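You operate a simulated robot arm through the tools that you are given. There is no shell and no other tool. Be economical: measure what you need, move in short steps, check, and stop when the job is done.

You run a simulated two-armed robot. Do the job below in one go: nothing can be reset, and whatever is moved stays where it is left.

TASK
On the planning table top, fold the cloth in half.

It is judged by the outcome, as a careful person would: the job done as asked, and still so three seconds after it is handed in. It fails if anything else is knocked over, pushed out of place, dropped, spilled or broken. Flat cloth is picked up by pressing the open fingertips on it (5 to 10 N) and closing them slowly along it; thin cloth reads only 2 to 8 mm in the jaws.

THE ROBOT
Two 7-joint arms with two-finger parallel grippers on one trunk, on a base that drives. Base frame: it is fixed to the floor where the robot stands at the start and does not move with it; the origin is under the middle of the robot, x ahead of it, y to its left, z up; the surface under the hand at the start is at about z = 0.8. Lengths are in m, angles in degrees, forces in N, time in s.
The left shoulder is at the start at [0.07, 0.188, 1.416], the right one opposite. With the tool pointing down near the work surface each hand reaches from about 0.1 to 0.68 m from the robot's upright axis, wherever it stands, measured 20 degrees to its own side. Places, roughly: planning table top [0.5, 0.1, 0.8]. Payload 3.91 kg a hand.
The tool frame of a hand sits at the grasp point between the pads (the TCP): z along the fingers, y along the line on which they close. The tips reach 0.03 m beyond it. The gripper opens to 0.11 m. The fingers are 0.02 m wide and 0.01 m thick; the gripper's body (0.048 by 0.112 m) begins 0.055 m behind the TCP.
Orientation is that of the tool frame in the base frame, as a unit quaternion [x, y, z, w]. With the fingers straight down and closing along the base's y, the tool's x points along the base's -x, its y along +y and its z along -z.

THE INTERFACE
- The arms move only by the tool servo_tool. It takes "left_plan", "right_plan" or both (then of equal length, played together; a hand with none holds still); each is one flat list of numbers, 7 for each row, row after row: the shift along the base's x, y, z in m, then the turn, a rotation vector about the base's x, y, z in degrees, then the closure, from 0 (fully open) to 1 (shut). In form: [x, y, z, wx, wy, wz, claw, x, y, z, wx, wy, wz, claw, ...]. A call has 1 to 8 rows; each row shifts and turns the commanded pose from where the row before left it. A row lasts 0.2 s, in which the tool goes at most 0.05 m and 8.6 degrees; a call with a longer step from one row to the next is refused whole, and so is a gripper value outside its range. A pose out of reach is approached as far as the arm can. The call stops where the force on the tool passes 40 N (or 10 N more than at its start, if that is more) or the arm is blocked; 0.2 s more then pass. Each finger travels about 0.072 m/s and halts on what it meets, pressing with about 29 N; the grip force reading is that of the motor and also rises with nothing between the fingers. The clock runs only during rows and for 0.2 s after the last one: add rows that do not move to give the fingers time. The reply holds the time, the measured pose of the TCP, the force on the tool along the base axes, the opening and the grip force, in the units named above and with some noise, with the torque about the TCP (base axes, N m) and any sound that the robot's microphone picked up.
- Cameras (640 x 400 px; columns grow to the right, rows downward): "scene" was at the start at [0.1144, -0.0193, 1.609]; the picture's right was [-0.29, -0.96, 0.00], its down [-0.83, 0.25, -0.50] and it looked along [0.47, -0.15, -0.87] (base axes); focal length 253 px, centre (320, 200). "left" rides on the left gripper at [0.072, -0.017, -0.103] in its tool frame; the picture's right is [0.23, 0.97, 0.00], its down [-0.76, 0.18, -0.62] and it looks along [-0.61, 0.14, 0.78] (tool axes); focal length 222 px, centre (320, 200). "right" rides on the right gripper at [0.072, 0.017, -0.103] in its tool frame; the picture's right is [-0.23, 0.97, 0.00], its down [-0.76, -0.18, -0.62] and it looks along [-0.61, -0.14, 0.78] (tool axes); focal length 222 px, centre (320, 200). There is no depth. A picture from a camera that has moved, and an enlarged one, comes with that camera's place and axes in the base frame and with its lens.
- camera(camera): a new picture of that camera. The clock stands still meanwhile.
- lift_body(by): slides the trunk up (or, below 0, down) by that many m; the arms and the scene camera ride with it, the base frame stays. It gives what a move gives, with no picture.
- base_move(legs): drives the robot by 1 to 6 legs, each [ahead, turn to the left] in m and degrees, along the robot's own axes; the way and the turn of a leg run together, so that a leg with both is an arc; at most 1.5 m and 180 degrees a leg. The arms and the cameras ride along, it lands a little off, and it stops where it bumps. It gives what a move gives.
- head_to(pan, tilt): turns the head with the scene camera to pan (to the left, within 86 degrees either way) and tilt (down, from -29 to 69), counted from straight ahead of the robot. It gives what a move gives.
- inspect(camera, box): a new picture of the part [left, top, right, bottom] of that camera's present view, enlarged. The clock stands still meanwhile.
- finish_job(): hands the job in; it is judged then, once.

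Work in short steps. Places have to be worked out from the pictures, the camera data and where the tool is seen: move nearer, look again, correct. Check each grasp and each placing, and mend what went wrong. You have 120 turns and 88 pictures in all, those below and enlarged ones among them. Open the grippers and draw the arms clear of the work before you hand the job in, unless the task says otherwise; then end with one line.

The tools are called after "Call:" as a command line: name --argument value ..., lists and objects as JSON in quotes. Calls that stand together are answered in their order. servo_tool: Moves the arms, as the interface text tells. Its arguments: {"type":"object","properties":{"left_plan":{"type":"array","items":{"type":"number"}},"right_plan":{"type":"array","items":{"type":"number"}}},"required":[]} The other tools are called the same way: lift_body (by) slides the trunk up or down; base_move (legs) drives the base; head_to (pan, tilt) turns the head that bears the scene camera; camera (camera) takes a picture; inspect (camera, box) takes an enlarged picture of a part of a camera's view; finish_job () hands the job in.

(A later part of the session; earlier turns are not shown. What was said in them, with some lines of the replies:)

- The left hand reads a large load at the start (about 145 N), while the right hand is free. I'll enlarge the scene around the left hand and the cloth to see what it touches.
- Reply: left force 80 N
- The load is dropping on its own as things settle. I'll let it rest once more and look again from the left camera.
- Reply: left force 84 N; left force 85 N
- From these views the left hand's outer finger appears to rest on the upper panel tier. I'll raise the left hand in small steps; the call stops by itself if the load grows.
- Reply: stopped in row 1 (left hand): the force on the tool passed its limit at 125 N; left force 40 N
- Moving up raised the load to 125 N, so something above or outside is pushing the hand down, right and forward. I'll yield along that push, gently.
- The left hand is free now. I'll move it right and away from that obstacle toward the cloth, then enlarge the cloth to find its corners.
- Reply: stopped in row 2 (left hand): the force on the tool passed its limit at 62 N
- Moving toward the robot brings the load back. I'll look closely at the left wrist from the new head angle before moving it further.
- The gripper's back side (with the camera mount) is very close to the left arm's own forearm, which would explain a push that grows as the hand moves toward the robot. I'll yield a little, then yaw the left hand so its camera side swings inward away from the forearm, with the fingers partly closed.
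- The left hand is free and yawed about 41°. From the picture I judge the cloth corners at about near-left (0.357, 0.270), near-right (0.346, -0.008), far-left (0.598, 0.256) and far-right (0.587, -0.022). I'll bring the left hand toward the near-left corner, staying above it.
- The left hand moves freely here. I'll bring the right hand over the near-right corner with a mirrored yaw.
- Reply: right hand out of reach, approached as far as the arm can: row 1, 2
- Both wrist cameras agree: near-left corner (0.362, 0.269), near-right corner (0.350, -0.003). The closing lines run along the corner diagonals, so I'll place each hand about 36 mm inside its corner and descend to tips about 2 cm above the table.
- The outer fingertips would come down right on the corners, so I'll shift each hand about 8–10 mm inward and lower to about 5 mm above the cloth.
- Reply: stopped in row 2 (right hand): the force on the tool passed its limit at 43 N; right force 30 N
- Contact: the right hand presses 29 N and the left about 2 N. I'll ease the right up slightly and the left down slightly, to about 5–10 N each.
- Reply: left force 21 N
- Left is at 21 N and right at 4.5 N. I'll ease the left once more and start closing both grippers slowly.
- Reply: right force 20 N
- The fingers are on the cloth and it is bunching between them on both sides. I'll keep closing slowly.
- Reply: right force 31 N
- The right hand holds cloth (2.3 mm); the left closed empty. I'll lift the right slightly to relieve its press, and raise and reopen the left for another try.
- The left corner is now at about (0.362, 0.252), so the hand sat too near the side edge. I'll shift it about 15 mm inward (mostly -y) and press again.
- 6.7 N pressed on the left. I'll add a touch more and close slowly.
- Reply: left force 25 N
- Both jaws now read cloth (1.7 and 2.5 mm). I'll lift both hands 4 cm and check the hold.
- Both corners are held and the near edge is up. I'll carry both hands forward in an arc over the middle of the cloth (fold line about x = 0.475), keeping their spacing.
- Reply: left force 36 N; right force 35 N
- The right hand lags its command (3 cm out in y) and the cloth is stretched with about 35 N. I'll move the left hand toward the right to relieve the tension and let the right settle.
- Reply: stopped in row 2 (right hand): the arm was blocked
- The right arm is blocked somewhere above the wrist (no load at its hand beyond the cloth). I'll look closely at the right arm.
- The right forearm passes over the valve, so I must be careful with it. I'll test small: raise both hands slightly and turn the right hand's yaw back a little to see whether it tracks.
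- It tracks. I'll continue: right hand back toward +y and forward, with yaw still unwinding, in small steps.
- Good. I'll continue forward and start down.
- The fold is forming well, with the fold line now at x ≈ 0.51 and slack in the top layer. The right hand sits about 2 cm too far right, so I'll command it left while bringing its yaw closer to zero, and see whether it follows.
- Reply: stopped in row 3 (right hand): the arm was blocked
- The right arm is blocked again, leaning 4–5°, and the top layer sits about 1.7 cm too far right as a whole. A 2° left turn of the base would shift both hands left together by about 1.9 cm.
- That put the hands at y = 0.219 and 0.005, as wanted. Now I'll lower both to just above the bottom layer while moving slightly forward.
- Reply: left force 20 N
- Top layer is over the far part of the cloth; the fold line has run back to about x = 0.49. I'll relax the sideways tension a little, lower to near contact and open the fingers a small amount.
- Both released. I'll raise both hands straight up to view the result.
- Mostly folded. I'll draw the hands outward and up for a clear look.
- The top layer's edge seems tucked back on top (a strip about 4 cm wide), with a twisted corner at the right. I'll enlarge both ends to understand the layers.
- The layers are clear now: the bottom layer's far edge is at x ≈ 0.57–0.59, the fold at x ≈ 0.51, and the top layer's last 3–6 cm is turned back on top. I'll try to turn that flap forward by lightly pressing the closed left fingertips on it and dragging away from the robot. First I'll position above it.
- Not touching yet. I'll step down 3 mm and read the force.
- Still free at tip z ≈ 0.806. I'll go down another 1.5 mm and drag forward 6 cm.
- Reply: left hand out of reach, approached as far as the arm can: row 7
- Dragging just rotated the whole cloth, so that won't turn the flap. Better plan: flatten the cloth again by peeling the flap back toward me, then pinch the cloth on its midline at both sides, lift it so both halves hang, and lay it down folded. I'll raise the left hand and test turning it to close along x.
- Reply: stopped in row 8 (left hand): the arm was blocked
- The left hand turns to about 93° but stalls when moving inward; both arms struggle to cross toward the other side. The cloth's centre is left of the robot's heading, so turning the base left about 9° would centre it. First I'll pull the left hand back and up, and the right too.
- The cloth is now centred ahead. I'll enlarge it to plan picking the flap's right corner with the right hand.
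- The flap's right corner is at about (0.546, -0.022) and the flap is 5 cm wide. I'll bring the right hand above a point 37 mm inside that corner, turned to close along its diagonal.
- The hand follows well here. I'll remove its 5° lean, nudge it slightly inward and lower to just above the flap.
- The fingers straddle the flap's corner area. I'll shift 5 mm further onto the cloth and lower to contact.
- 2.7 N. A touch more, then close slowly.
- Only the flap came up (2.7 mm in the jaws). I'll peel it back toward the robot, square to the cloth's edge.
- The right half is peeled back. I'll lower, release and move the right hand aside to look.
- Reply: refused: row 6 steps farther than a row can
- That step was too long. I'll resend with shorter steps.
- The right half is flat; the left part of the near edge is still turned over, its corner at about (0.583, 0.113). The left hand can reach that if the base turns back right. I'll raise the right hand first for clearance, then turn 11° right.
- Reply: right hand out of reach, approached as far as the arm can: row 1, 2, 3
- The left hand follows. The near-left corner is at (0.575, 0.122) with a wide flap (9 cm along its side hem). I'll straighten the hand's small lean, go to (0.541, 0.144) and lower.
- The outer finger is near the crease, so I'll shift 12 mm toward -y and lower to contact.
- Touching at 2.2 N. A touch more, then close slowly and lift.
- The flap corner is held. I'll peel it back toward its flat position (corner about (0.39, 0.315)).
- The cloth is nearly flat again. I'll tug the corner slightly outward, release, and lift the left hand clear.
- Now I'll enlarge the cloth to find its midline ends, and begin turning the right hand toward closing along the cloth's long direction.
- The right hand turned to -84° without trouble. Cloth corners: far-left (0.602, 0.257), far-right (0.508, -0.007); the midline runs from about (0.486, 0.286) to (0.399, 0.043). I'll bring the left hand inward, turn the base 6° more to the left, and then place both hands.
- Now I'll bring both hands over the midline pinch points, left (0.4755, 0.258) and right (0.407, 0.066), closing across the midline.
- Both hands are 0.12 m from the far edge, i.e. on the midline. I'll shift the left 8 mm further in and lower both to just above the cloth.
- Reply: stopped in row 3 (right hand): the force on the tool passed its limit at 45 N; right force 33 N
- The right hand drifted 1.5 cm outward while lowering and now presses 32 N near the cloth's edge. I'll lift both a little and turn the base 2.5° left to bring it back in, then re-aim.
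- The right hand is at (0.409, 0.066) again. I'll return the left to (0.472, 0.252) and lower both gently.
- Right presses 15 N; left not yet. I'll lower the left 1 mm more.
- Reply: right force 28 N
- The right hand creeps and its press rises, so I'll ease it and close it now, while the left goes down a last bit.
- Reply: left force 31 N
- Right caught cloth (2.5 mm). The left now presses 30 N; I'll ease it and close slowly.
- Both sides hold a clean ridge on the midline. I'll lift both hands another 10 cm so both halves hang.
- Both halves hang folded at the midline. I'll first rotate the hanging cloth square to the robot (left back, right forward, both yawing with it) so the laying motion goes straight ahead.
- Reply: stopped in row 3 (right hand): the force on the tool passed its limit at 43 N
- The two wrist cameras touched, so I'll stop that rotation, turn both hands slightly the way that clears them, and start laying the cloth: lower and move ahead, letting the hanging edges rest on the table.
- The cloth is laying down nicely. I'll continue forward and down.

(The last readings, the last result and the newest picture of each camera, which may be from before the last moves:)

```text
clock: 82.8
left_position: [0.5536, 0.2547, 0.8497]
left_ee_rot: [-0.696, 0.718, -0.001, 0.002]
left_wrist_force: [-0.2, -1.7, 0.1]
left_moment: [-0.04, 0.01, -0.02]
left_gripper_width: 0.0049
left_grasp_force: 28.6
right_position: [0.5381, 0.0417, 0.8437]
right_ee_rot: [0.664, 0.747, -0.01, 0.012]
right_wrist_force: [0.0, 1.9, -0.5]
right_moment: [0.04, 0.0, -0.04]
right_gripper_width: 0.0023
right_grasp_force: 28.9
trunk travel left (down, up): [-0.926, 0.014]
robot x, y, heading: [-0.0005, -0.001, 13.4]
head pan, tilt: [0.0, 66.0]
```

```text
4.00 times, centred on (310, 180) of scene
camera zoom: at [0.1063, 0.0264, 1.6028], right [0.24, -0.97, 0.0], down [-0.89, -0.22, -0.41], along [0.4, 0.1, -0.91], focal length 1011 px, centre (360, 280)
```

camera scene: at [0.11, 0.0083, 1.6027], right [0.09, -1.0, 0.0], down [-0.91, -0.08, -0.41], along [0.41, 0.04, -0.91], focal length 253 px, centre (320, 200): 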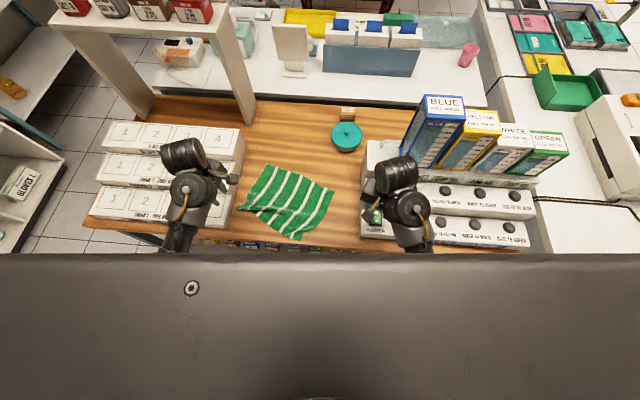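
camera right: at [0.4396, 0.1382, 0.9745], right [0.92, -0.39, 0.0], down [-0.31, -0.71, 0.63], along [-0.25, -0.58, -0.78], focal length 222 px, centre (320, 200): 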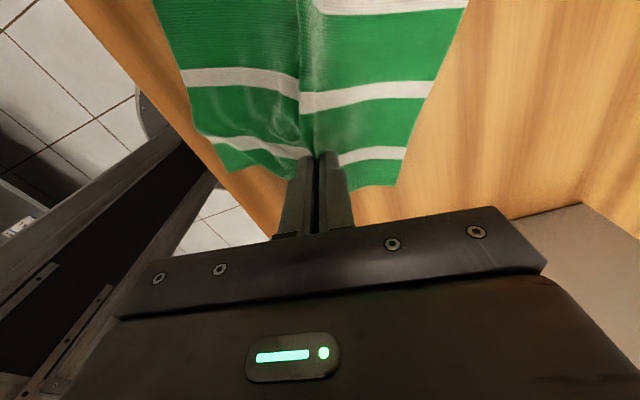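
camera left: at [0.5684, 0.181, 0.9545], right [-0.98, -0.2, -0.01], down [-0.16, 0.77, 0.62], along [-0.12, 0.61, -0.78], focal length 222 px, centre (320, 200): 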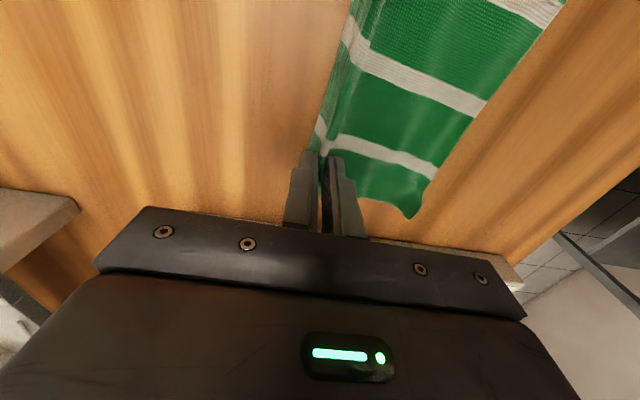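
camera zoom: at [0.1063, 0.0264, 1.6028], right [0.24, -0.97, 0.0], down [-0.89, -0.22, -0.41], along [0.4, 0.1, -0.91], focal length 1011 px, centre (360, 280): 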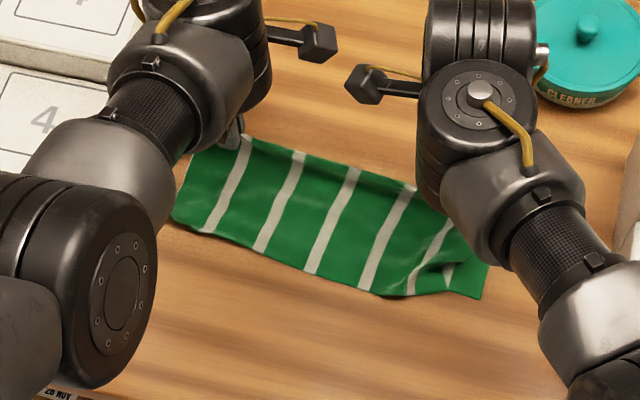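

It lies folded with the fold at the far side. I'll lower to the table, open slightly, and lift off.

Call:
servo_tool --left_plan '[0.006, 0, -0.008, 0, 0, 0, 1, 0.003, 0, -0.004, 0, 0, 0, 1, 0, 0, 0, 0, 0, 0, 0.95, 0, 0, 0, 0, 0, 0, 0.88, 0, 0, 0.003, 0, 0, 0, 0.84, 0, 0, 0.01, 0, 0, 0, 0.84, 0, 0, 0.02, 0, 0, 0, 0.84]' --right_plan '[0.006, 0, -0.004, 0, 0, 0, 1, 0.003, 0, -0.003, 0, 0, 0, 1, 0, 0, 0, 0, 0, 0, 0.95, 0, 0, 0, 0, 0, 0, 0.88, 0, 0, 0.003, 0, 0, 0, 0.84, 0, 0, 0.01, 0, 0, 0, 0.84, 0, 0, 0.02, 0, 0, 0, 0.84]'

Call:
servo_tool --left_plan '[0, 0, 0.04, 0, 0, 0, 0.84, 0, 0, 0.03, 0, 0, 0, 0.84, -0.02, 0.02, 0.02, 0, 0, -6, 0.7, -0.02, 0.02, 0, 0, 0, -6, 0.6, -0.01, 0.02, 0, 0, 0, -6, 0.6]' --right_plan '[0, 0, 0.04, 0, 0, 0, 0.84, 0, 0, 0.03, 0, 0, 0, 0.84, -0.005, -0.03, 0.02, 0, 0, 6, 0.7, -0.005, -0.03, 0.01, 0, 0, 6, 0.6, -0.01, -0.03, 0, 0, 0, 6, 0.6]'

Call:
camera --camera "scene"

Call:
inspect --camera "scene" --box '[250, 140, 378, 220]'

```text
clock: 84.4
left_position: [0.5632, 0.2554, 0.8722]
left_ee_rot: [-0.696, 0.718, -0.001, 0.001]
left_wrist_force: [-0.2, 0.1, 1.2]
left_moment: [-0.02, 0.0, 0.01]
left_gripper_width: 0.0178
left_grasp_force: 0.2
right_position: [0.5507, 0.0534, 0.881]
right_ee_rot: [0.664, 0.748, 0.0, 0.009]
right_wrist_force: [-0.9, 0.9, 0.1]
right_moment: [0.02, 0.0, 0.01]
right_gripper_width: 0.0175
right_grasp_force: 0.1
trunk travel left (down, up): [-0.926, 0.014]
robot x, y, heading: [0.0035, -0.0018, 13.5]
head pan, tilt: [0.0, 66.0]
```

```text
clock: 85.6
left_position: [0.5143, 0.3128, 0.9634]
left_ee_rot: [-0.574, 0.819, -0.001, 0.002]
left_wrist_force: [0.0, -0.3, 0.0]
left_moment: [-0.01, -0.02, -0.02]
left_gripper_width: 0.0442
left_grasp_force: 0.1
right_position: [0.5227, -0.0351, 0.9755]
right_ee_rot: [0.535, 0.845, -0.003, 0.005]
right_wrist_force: [-0.4, -0.1, 0.1]
right_moment: [-0.02, 0.01, 0.0]
right_gripper_width: 0.0439
right_grasp_force: 0.1
trunk travel left (down, up): [-0.926, 0.014]
robot x, y, heading: [-0.0013, -0.001, 13.5]
head pan, tilt: [0.0, 66.0]
```

```text
13 pictures are left
camera scene: at [0.1061, 0.0252, 1.6029], right [0.24, -0.97, 0.0], down [-0.89, -0.22, -0.41], along [0.4, 0.1, -0.91], focal length 253 px, centre (320, 200)
```

scene: 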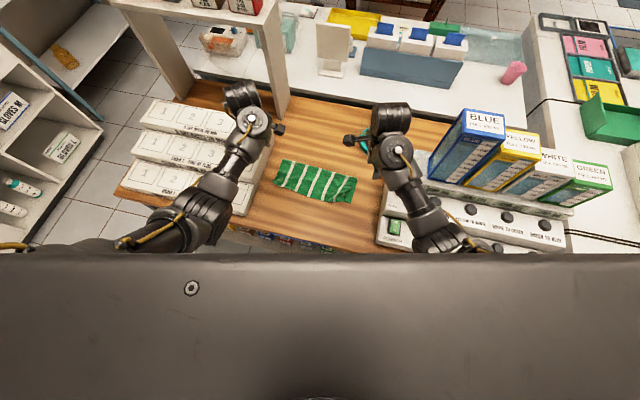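

```text
5.00 times, centred on (314, 180) of scene
camera zoom: at [0.1061, 0.0252, 1.6029], right [0.24, -0.97, 0.0], down [-0.89, -0.22, -0.41], along [0.4, 0.1, -0.91], focal length 1264 px, centre (350, 300)
```

zoom: 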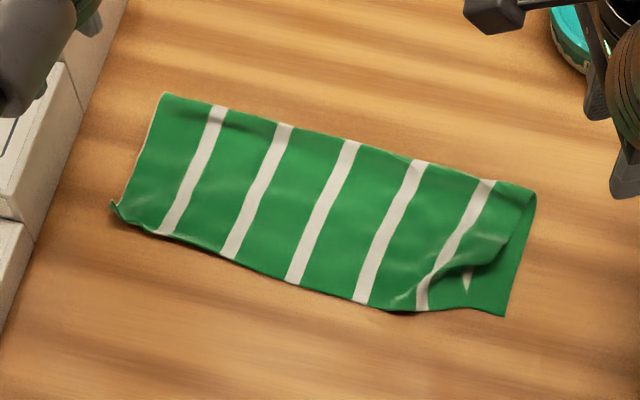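

A good fold. The near-right corner of the top layer looks slightly tucked; I'll enlarge it.

Call:
inspect --camera "scene" --box '[325, 170, 365, 208]'

Call:
camera --camera "right"

```text
10.53 times, centred on (345, 189) of scene
camera zoom: at [0.1061, 0.0252, 1.6029], right [0.24, -0.97, 0.0], down [-0.89, -0.22, -0.41], along [0.4, 0.1, -0.91], focal length 2660 px, centre (57, 316)
```

zoom: 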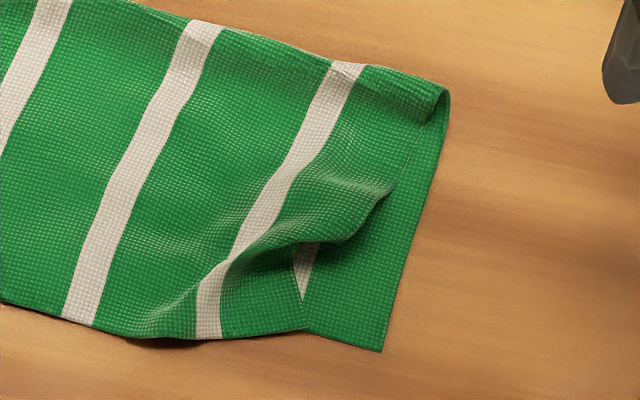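

```text
10 pictures are left
camera right: at [0.5067, 0.0403, 1.0787], right [0.98, 0.21, 0.0], down [0.16, -0.76, 0.63], along [0.13, -0.62, -0.78], focal length 222 px, centre (320, 200)
```

right: 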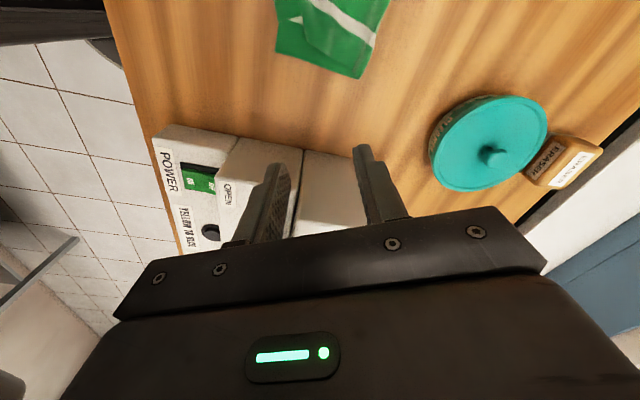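

The top layer's near-right corner sits 2.5 cm inward with a wrinkle. I'll lightly pinch just that top corner with the right hand and draw it outward. First I'll move above it.

Call:
servo_tool --right_plan '[-0.007, 0.02, 0, 0, 0, 5, 0.7, -0.007, 0.02, -0.02, 0, 0, 5, 0.8, -0.007, 0.02, -0.03, 0, 0, 5, 0.8, -0.006, 0.016, -0.03, 0, 0, 5, 0.8, -0.006, 0.01, -0.02, 0, 0, 0, 0.8, 0, 0, -0.02, 0, 0, 0, 0.8, 0, 0, 0, 0, 0, 0, 0.8]'

Call:
camera --camera "right"

```text
clock: 87.2
left_position: [0.5155, 0.3136, 0.9637]
left_ee_rot: [-0.575, 0.818, 0.0, 0.002]
left_wrist_force: [-0.6, -0.6, 0.2]
left_moment: [0.02, 0.01, 0.01]
left_gripper_width: 0.0438
left_grasp_force: 0.0
right_position: [0.4891, 0.0537, 0.8555]
right_ee_rot: [0.381, 0.924, -0.004, 0.005]
right_wrist_force: [0.5, -0.1, 0.3]
right_moment: [0.01, 0.01, -0.03]
right_gripper_width: 0.0221
right_grasp_force: 0.0
trunk travel left (down, up): [-0.926, 0.014]
robot x, y, heading: [0.0003, -0.0001, 13.6]
head pan, tilt: [0.0, 66.0]
```

```text
9 pictures are left
camera right: at [0.4502, 0.1188, 0.9577], right [0.85, 0.53, 0.0], down [0.41, -0.66, 0.63], along [0.34, -0.53, -0.78], focal length 222 px, centre (320, 200)
```

right: 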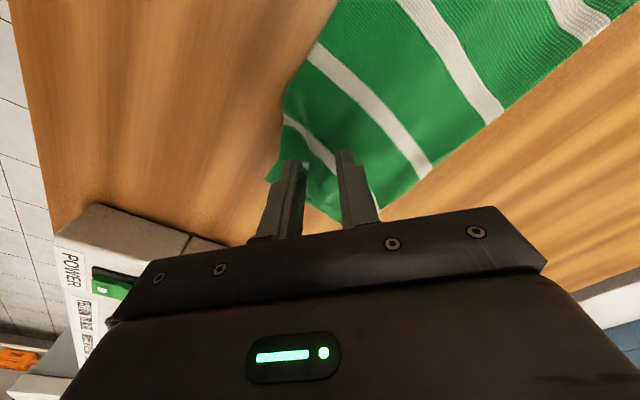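

Positioned at the corner. I'll lower gently to contact.

Call:
servo_tool --right_plan '[0, 0, -0.01, 0, 0, 0, 0.8, 0, 0, -0.006, 0, 0, 0, 0.8, 0, 0, -0.002, 0, 0, 0, 0.8, 0, 0, 0, 0, 0, 0, 0.8]'

Call:
servo_tool --right_plan '[0, 0, -0.001, 0, 0, 0, 0.8, 0, 0, -0.0008, 0, 0, 0, 0.8]'

```text
clock: 88.2
left_position: [0.5156, 0.3138, 0.9628]
left_ee_rot: [-0.574, 0.819, -0.001, 0.002]
left_wrist_force: [-0.4, -0.3, 0.1]
left_moment: [0.0, 0.04, -0.04]
left_gripper_width: 0.0438
left_grasp_force: 0.0
right_position: [0.4911, 0.0444, 0.8346]
right_ee_rot: [0.382, 0.924, -0.007, 0.007]
right_wrist_force: [-0.1, -0.1, -0.3]
right_moment: [0.01, 0.05, 0.01]
right_gripper_width: 0.022
right_grasp_force: 0.0
trunk travel left (down, up): [-0.926, 0.014]
robot x, y, heading: [0.0039, 0.0037, 13.8]
head pan, tilt: [0.0, 66.0]
```

```text
clock: 88.8
left_position: [0.5159, 0.3148, 0.9622]
left_ee_rot: [-0.576, 0.818, -0.002, 0.002]
left_wrist_force: [-1.8, 0.4, -0.4]
left_moment: [0.03, 0.02, 0.0]
left_gripper_width: 0.0439
left_grasp_force: 0.1
right_position: [0.4921, 0.0422, 0.8326]
right_ee_rot: [0.383, 0.924, -0.01, 0.008]
right_wrist_force: [-0.1, 1.1, 2.4]
right_moment: [0.05, 0.02, -0.01]
right_gripper_width: 0.0219
right_grasp_force: 0.0
trunk travel left (down, up): [-0.926, 0.014]
robot x, y, heading: [0.001, -0.0014, 13.6]
head pan, tilt: [0.0, 66.0]
```

The hand drifted 1 cm outward again while lowering. I'll lift a little, shift 13 mm inward and touch down again.

Call:
servo_tool --right_plan '[0, 0, 0.006, 0, 0, 0, 0.8, 0, 0.013, 0, 0, 0, 0, 0.8, 0, 0.002, -0.003, 0, 0, 0, 0.8, 0, 0.001, -0.002, 0, 0, 0, 0.8]'

Call:
servo_tool --right_plan '[0, 0, -0.0006, 0, 0, 0, 0.8, 0, 0, 0, 0, 0, 0, 0.8]'

Call:
inspect --camera "right" --box '[240, 100, 400, 220]'

```text
clock: 89.8
left_position: [0.5125, 0.3124, 0.963]
left_ee_rot: [-0.576, 0.818, -0.001, 0.003]
left_wrist_force: [0.3, -0.1, -1.0]
left_moment: [0.01, -0.01, 0.01]
left_gripper_width: 0.0437
left_grasp_force: 0.1
right_position: [0.4986, 0.0375, 0.8325]
right_ee_rot: [0.386, 0.922, -0.019, 0.02]
right_wrist_force: [-8.2, 2.7, 35.2]
right_moment: [0.34, 0.34, 0.07]
right_gripper_width: 0.0215
right_grasp_force: 0.0
trunk travel left (down, up): [-0.926, 0.014]
robot x, y, heading: [-0.0015, 0.0001, 13.7]
head pan, tilt: [0.0, 66.0]
stopped in row 4 (right hand): the force on the tool passed its limit at 44 N (the readings are from after the stop); the commanded pose is now the measured one
```

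```text
clock: 90.3
left_position: [0.5132, 0.3134, 0.9626]
left_ee_rot: [-0.575, 0.818, -0.001, 0.002]
left_wrist_force: [-0.1, -0.3, 0.6]
left_moment: [-0.03, 0.03, 0.01]
left_gripper_width: 0.0441
left_grasp_force: 0.1
right_position: [0.5023, 0.0366, 0.8323]
right_ee_rot: [0.385, 0.922, -0.017, 0.023]
right_wrist_force: [-7.3, 3.0, 29.1]
right_moment: [0.28, 0.4, -0.01]
right_gripper_width: 0.0218
right_grasp_force: 0.0
trunk travel left (down, up): [-0.926, 0.014]
robot x, y, heading: [0.0002, -0.001, 13.7]
head pan, tilt: [0.0, 66.0]
stopped in row 2 (right hand): the force on the tool passed its limit at 46 N (the readings are from after the stop); the commanded pose is now the measured one
```

```text
3.33 times, centred on (320, 160) of right
camera zoom: at [0.4608, 0.1071, 0.9317], right [0.85, 0.52, 0.0], down [0.39, -0.64, 0.67], along [0.35, -0.57, -0.74], focal length 740 px, centre (320, 333)
```

zoom: 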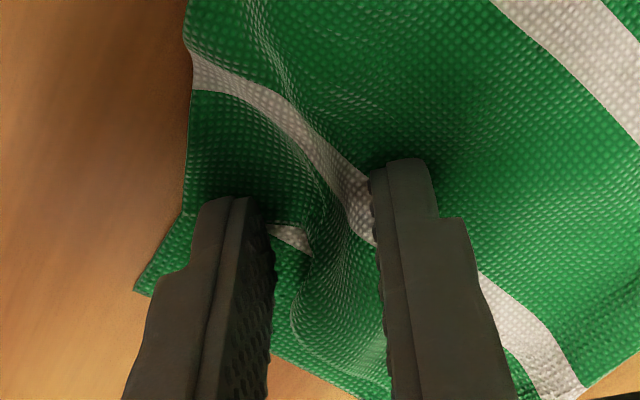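

The fingers straddle the wrinkle, with the outer one on the top layer's corner. Instead of pinching, I'll ease the press and slowly spread the fingers to smooth the wrinkle outward.

Call:
servo_tool --right_plan '[0, 0, 0.0008, 0, 0, 0, 0.8, -0.001, -0.001, 0, 0, 0, 0, 0.76, -0.0015, -0.0015, 0, 0, 0, 0, 0.72, -0.0015, -0.0015, 0, 0, 0, 0, 0.68, -0.0015, -0.0015, 0, 0, 0, 0, 0.64, -0.0015, -0.0015, 0, 0, 0, 0, 0.6, 0, 0, 0, 0, 0, 0, 0.6]'

Call:
inspect --camera "right" --box '[220, 80, 400, 220]'

```text
clock: 91.9
left_position: [0.5126, 0.3141, 0.9644]
left_ee_rot: [-0.575, 0.818, -0.001, 0.003]
left_wrist_force: [0.6, -0.4, -0.3]
left_moment: [-0.01, 0.02, 0.01]
left_gripper_width: 0.0442
left_grasp_force: 0.0
right_position: [0.4942, 0.0303, 0.8319]
right_ee_rot: [0.387, 0.922, -0.017, 0.022]
right_wrist_force: [3.4, -2.5, 25.1]
right_moment: [0.52, -0.47, -0.17]
right_gripper_width: 0.0447
right_grasp_force: 0.9
trunk travel left (down, up): [-0.926, 0.014]
robot x, y, heading: [-0.0011, -0.0005, 14.0]
head pan, tilt: [0.0, 66.0]
```

```text
2.86 times, centred on (310, 150) of right
camera zoom: at [0.4533, 0.1005, 0.9319], right [0.85, 0.52, 0.0], down [0.39, -0.64, 0.67], along [0.34, -0.57, -0.75], focal length 635 px, centre (349, 343)
```

zoom: 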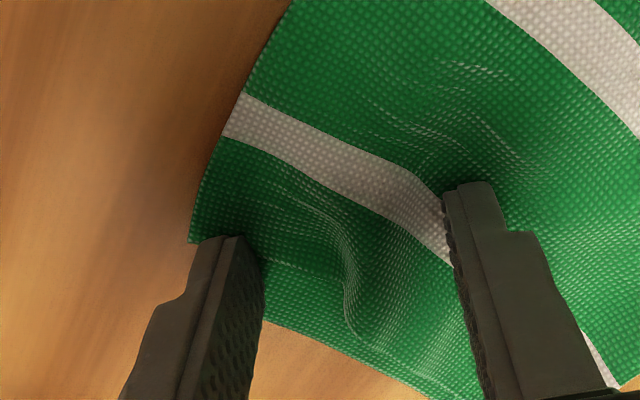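

That smoothed the corner out well. I'll lift the right hand straight up and away, and look.

Call:
servo_tool --right_plan '[0, 0, 0.01, 0, 0, 0, 0.6, 0, 0, 0.03, 0, 0, 0, 0.6, 0, 0, 0.04, 0, 0, 0, 0.6, 0, -0.025, 0.03, 0, 0, 0, 0.6, 0, -0.03, 0.01, 0, 0, 0, 0.6, 0, -0.03, 0, 0, 0, 0, 0.6]'

Call:
inspect --camera "scene" --box '[250, 140, 378, 220]'

```text
clock: 93.3
left_position: [0.5148, 0.3133, 0.9636]
left_ee_rot: [-0.576, 0.818, -0.001, 0.002]
left_wrist_force: [-0.4, 0.6, -0.1]
left_moment: [-0.02, 0.0, 0.01]
left_gripper_width: 0.0438
left_grasp_force: 0.0
right_position: [0.4958, -0.0556, 0.9508]
right_ee_rot: [0.387, 0.922, -0.019, 0.02]
right_wrist_force: [1.0, 0.4, -0.5]
right_moment: [0.0, 0.02, -0.01]
right_gripper_width: 0.0441
right_grasp_force: 0.0
trunk travel left (down, up): [-0.926, 0.014]
robot x, y, heading: [-0.0012, -0.0033, 13.7]
head pan, tilt: [0.0, 66.0]
```

```text
5.00 times, centred on (314, 180) of scene
camera zoom: at [0.1071, 0.0251, 1.6028], right [0.24, -0.97, 0.0], down [-0.89, -0.22, -0.41], along [0.4, 0.1, -0.91], focal length 1264 px, centre (350, 300)
```

zoom: 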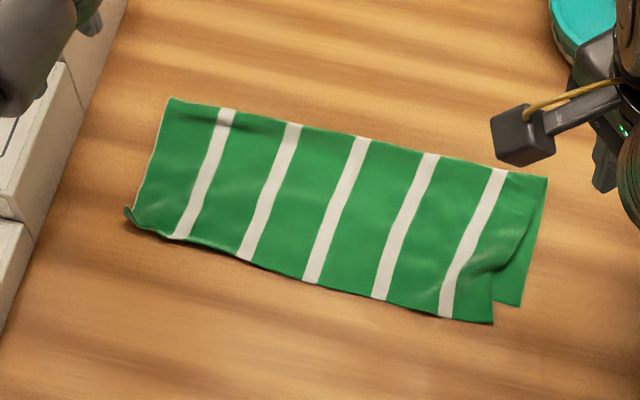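

Clean fold with the edges aligned to about 1 cm. I'll open both grippers fully, raise the hands clear, and check the surroundings.

Call:
servo_tool --left_plan '[-0.02, 0, 0.02, 0, 0, 0, 0.3, -0.02, 0, 0.01, 0, 0, 0, 0, 0, 0, 0, 0, 0, 0, 0]' --right_plan '[0, -0.01, 0.02, 0, 0, 0, 0.3, 0, -0.01, 0.01, 0, 0, 0, 0, 0, 0, 0, 0, 0, 0, 0]'

Call:
camera --camera "scene"

```text
clock: 94.1
left_position: [0.4755, 0.3145, 0.993]
left_ee_rot: [-0.576, 0.817, 0.0, 0.001]
left_wrist_force: [-0.1, -0.2, 0.0]
left_moment: [-0.01, 0.0, 0.01]
left_gripper_width: 0.1101
left_grasp_force: 0.0
right_position: [0.4913, -0.0724, 0.9616]
right_ee_rot: [0.388, 0.921, -0.02, 0.019]
right_wrist_force: [-0.6, 1.4, -0.5]
right_moment: [-0.02, 0.0, 0.01]
right_gripper_width: 0.1101
right_grasp_force: 0.1
right hand out of reach, approached as far as the arm can: row 1, 2
trunk travel left (down, up): [-0.926, 0.014]
robot x, y, heading: [0.0008, 0.0015, 14.0]
head pan, tilt: [0.0, 66.0]
```

```text
5 pictures are left
camera scene: at [0.1096, 0.0256, 1.6025], right [0.24, -0.97, 0.0], down [-0.89, -0.22, -0.41], along [0.39, 0.1, -0.91], focal length 253 px, centre (320, 200)
```

scene: 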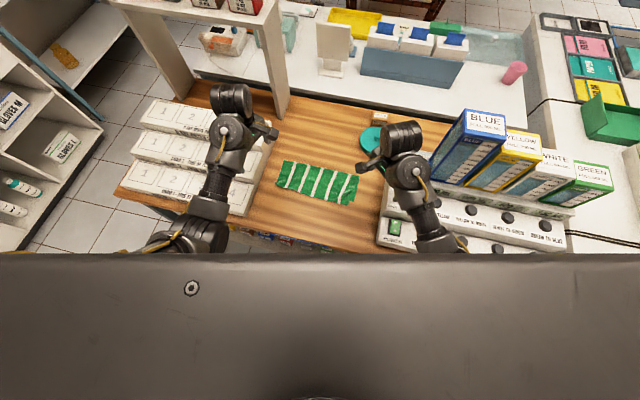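

The cloth is folded, the surroundings look undisturbed, and the hands are open and clear, so I'm handing in.

Call:
finish_job

```text
The job is handed in.
```

The cloth lies folded in half on the planning table, with the edges about 1 cm out at the right end; both grippers are open and clear, and nothing else looks moved.
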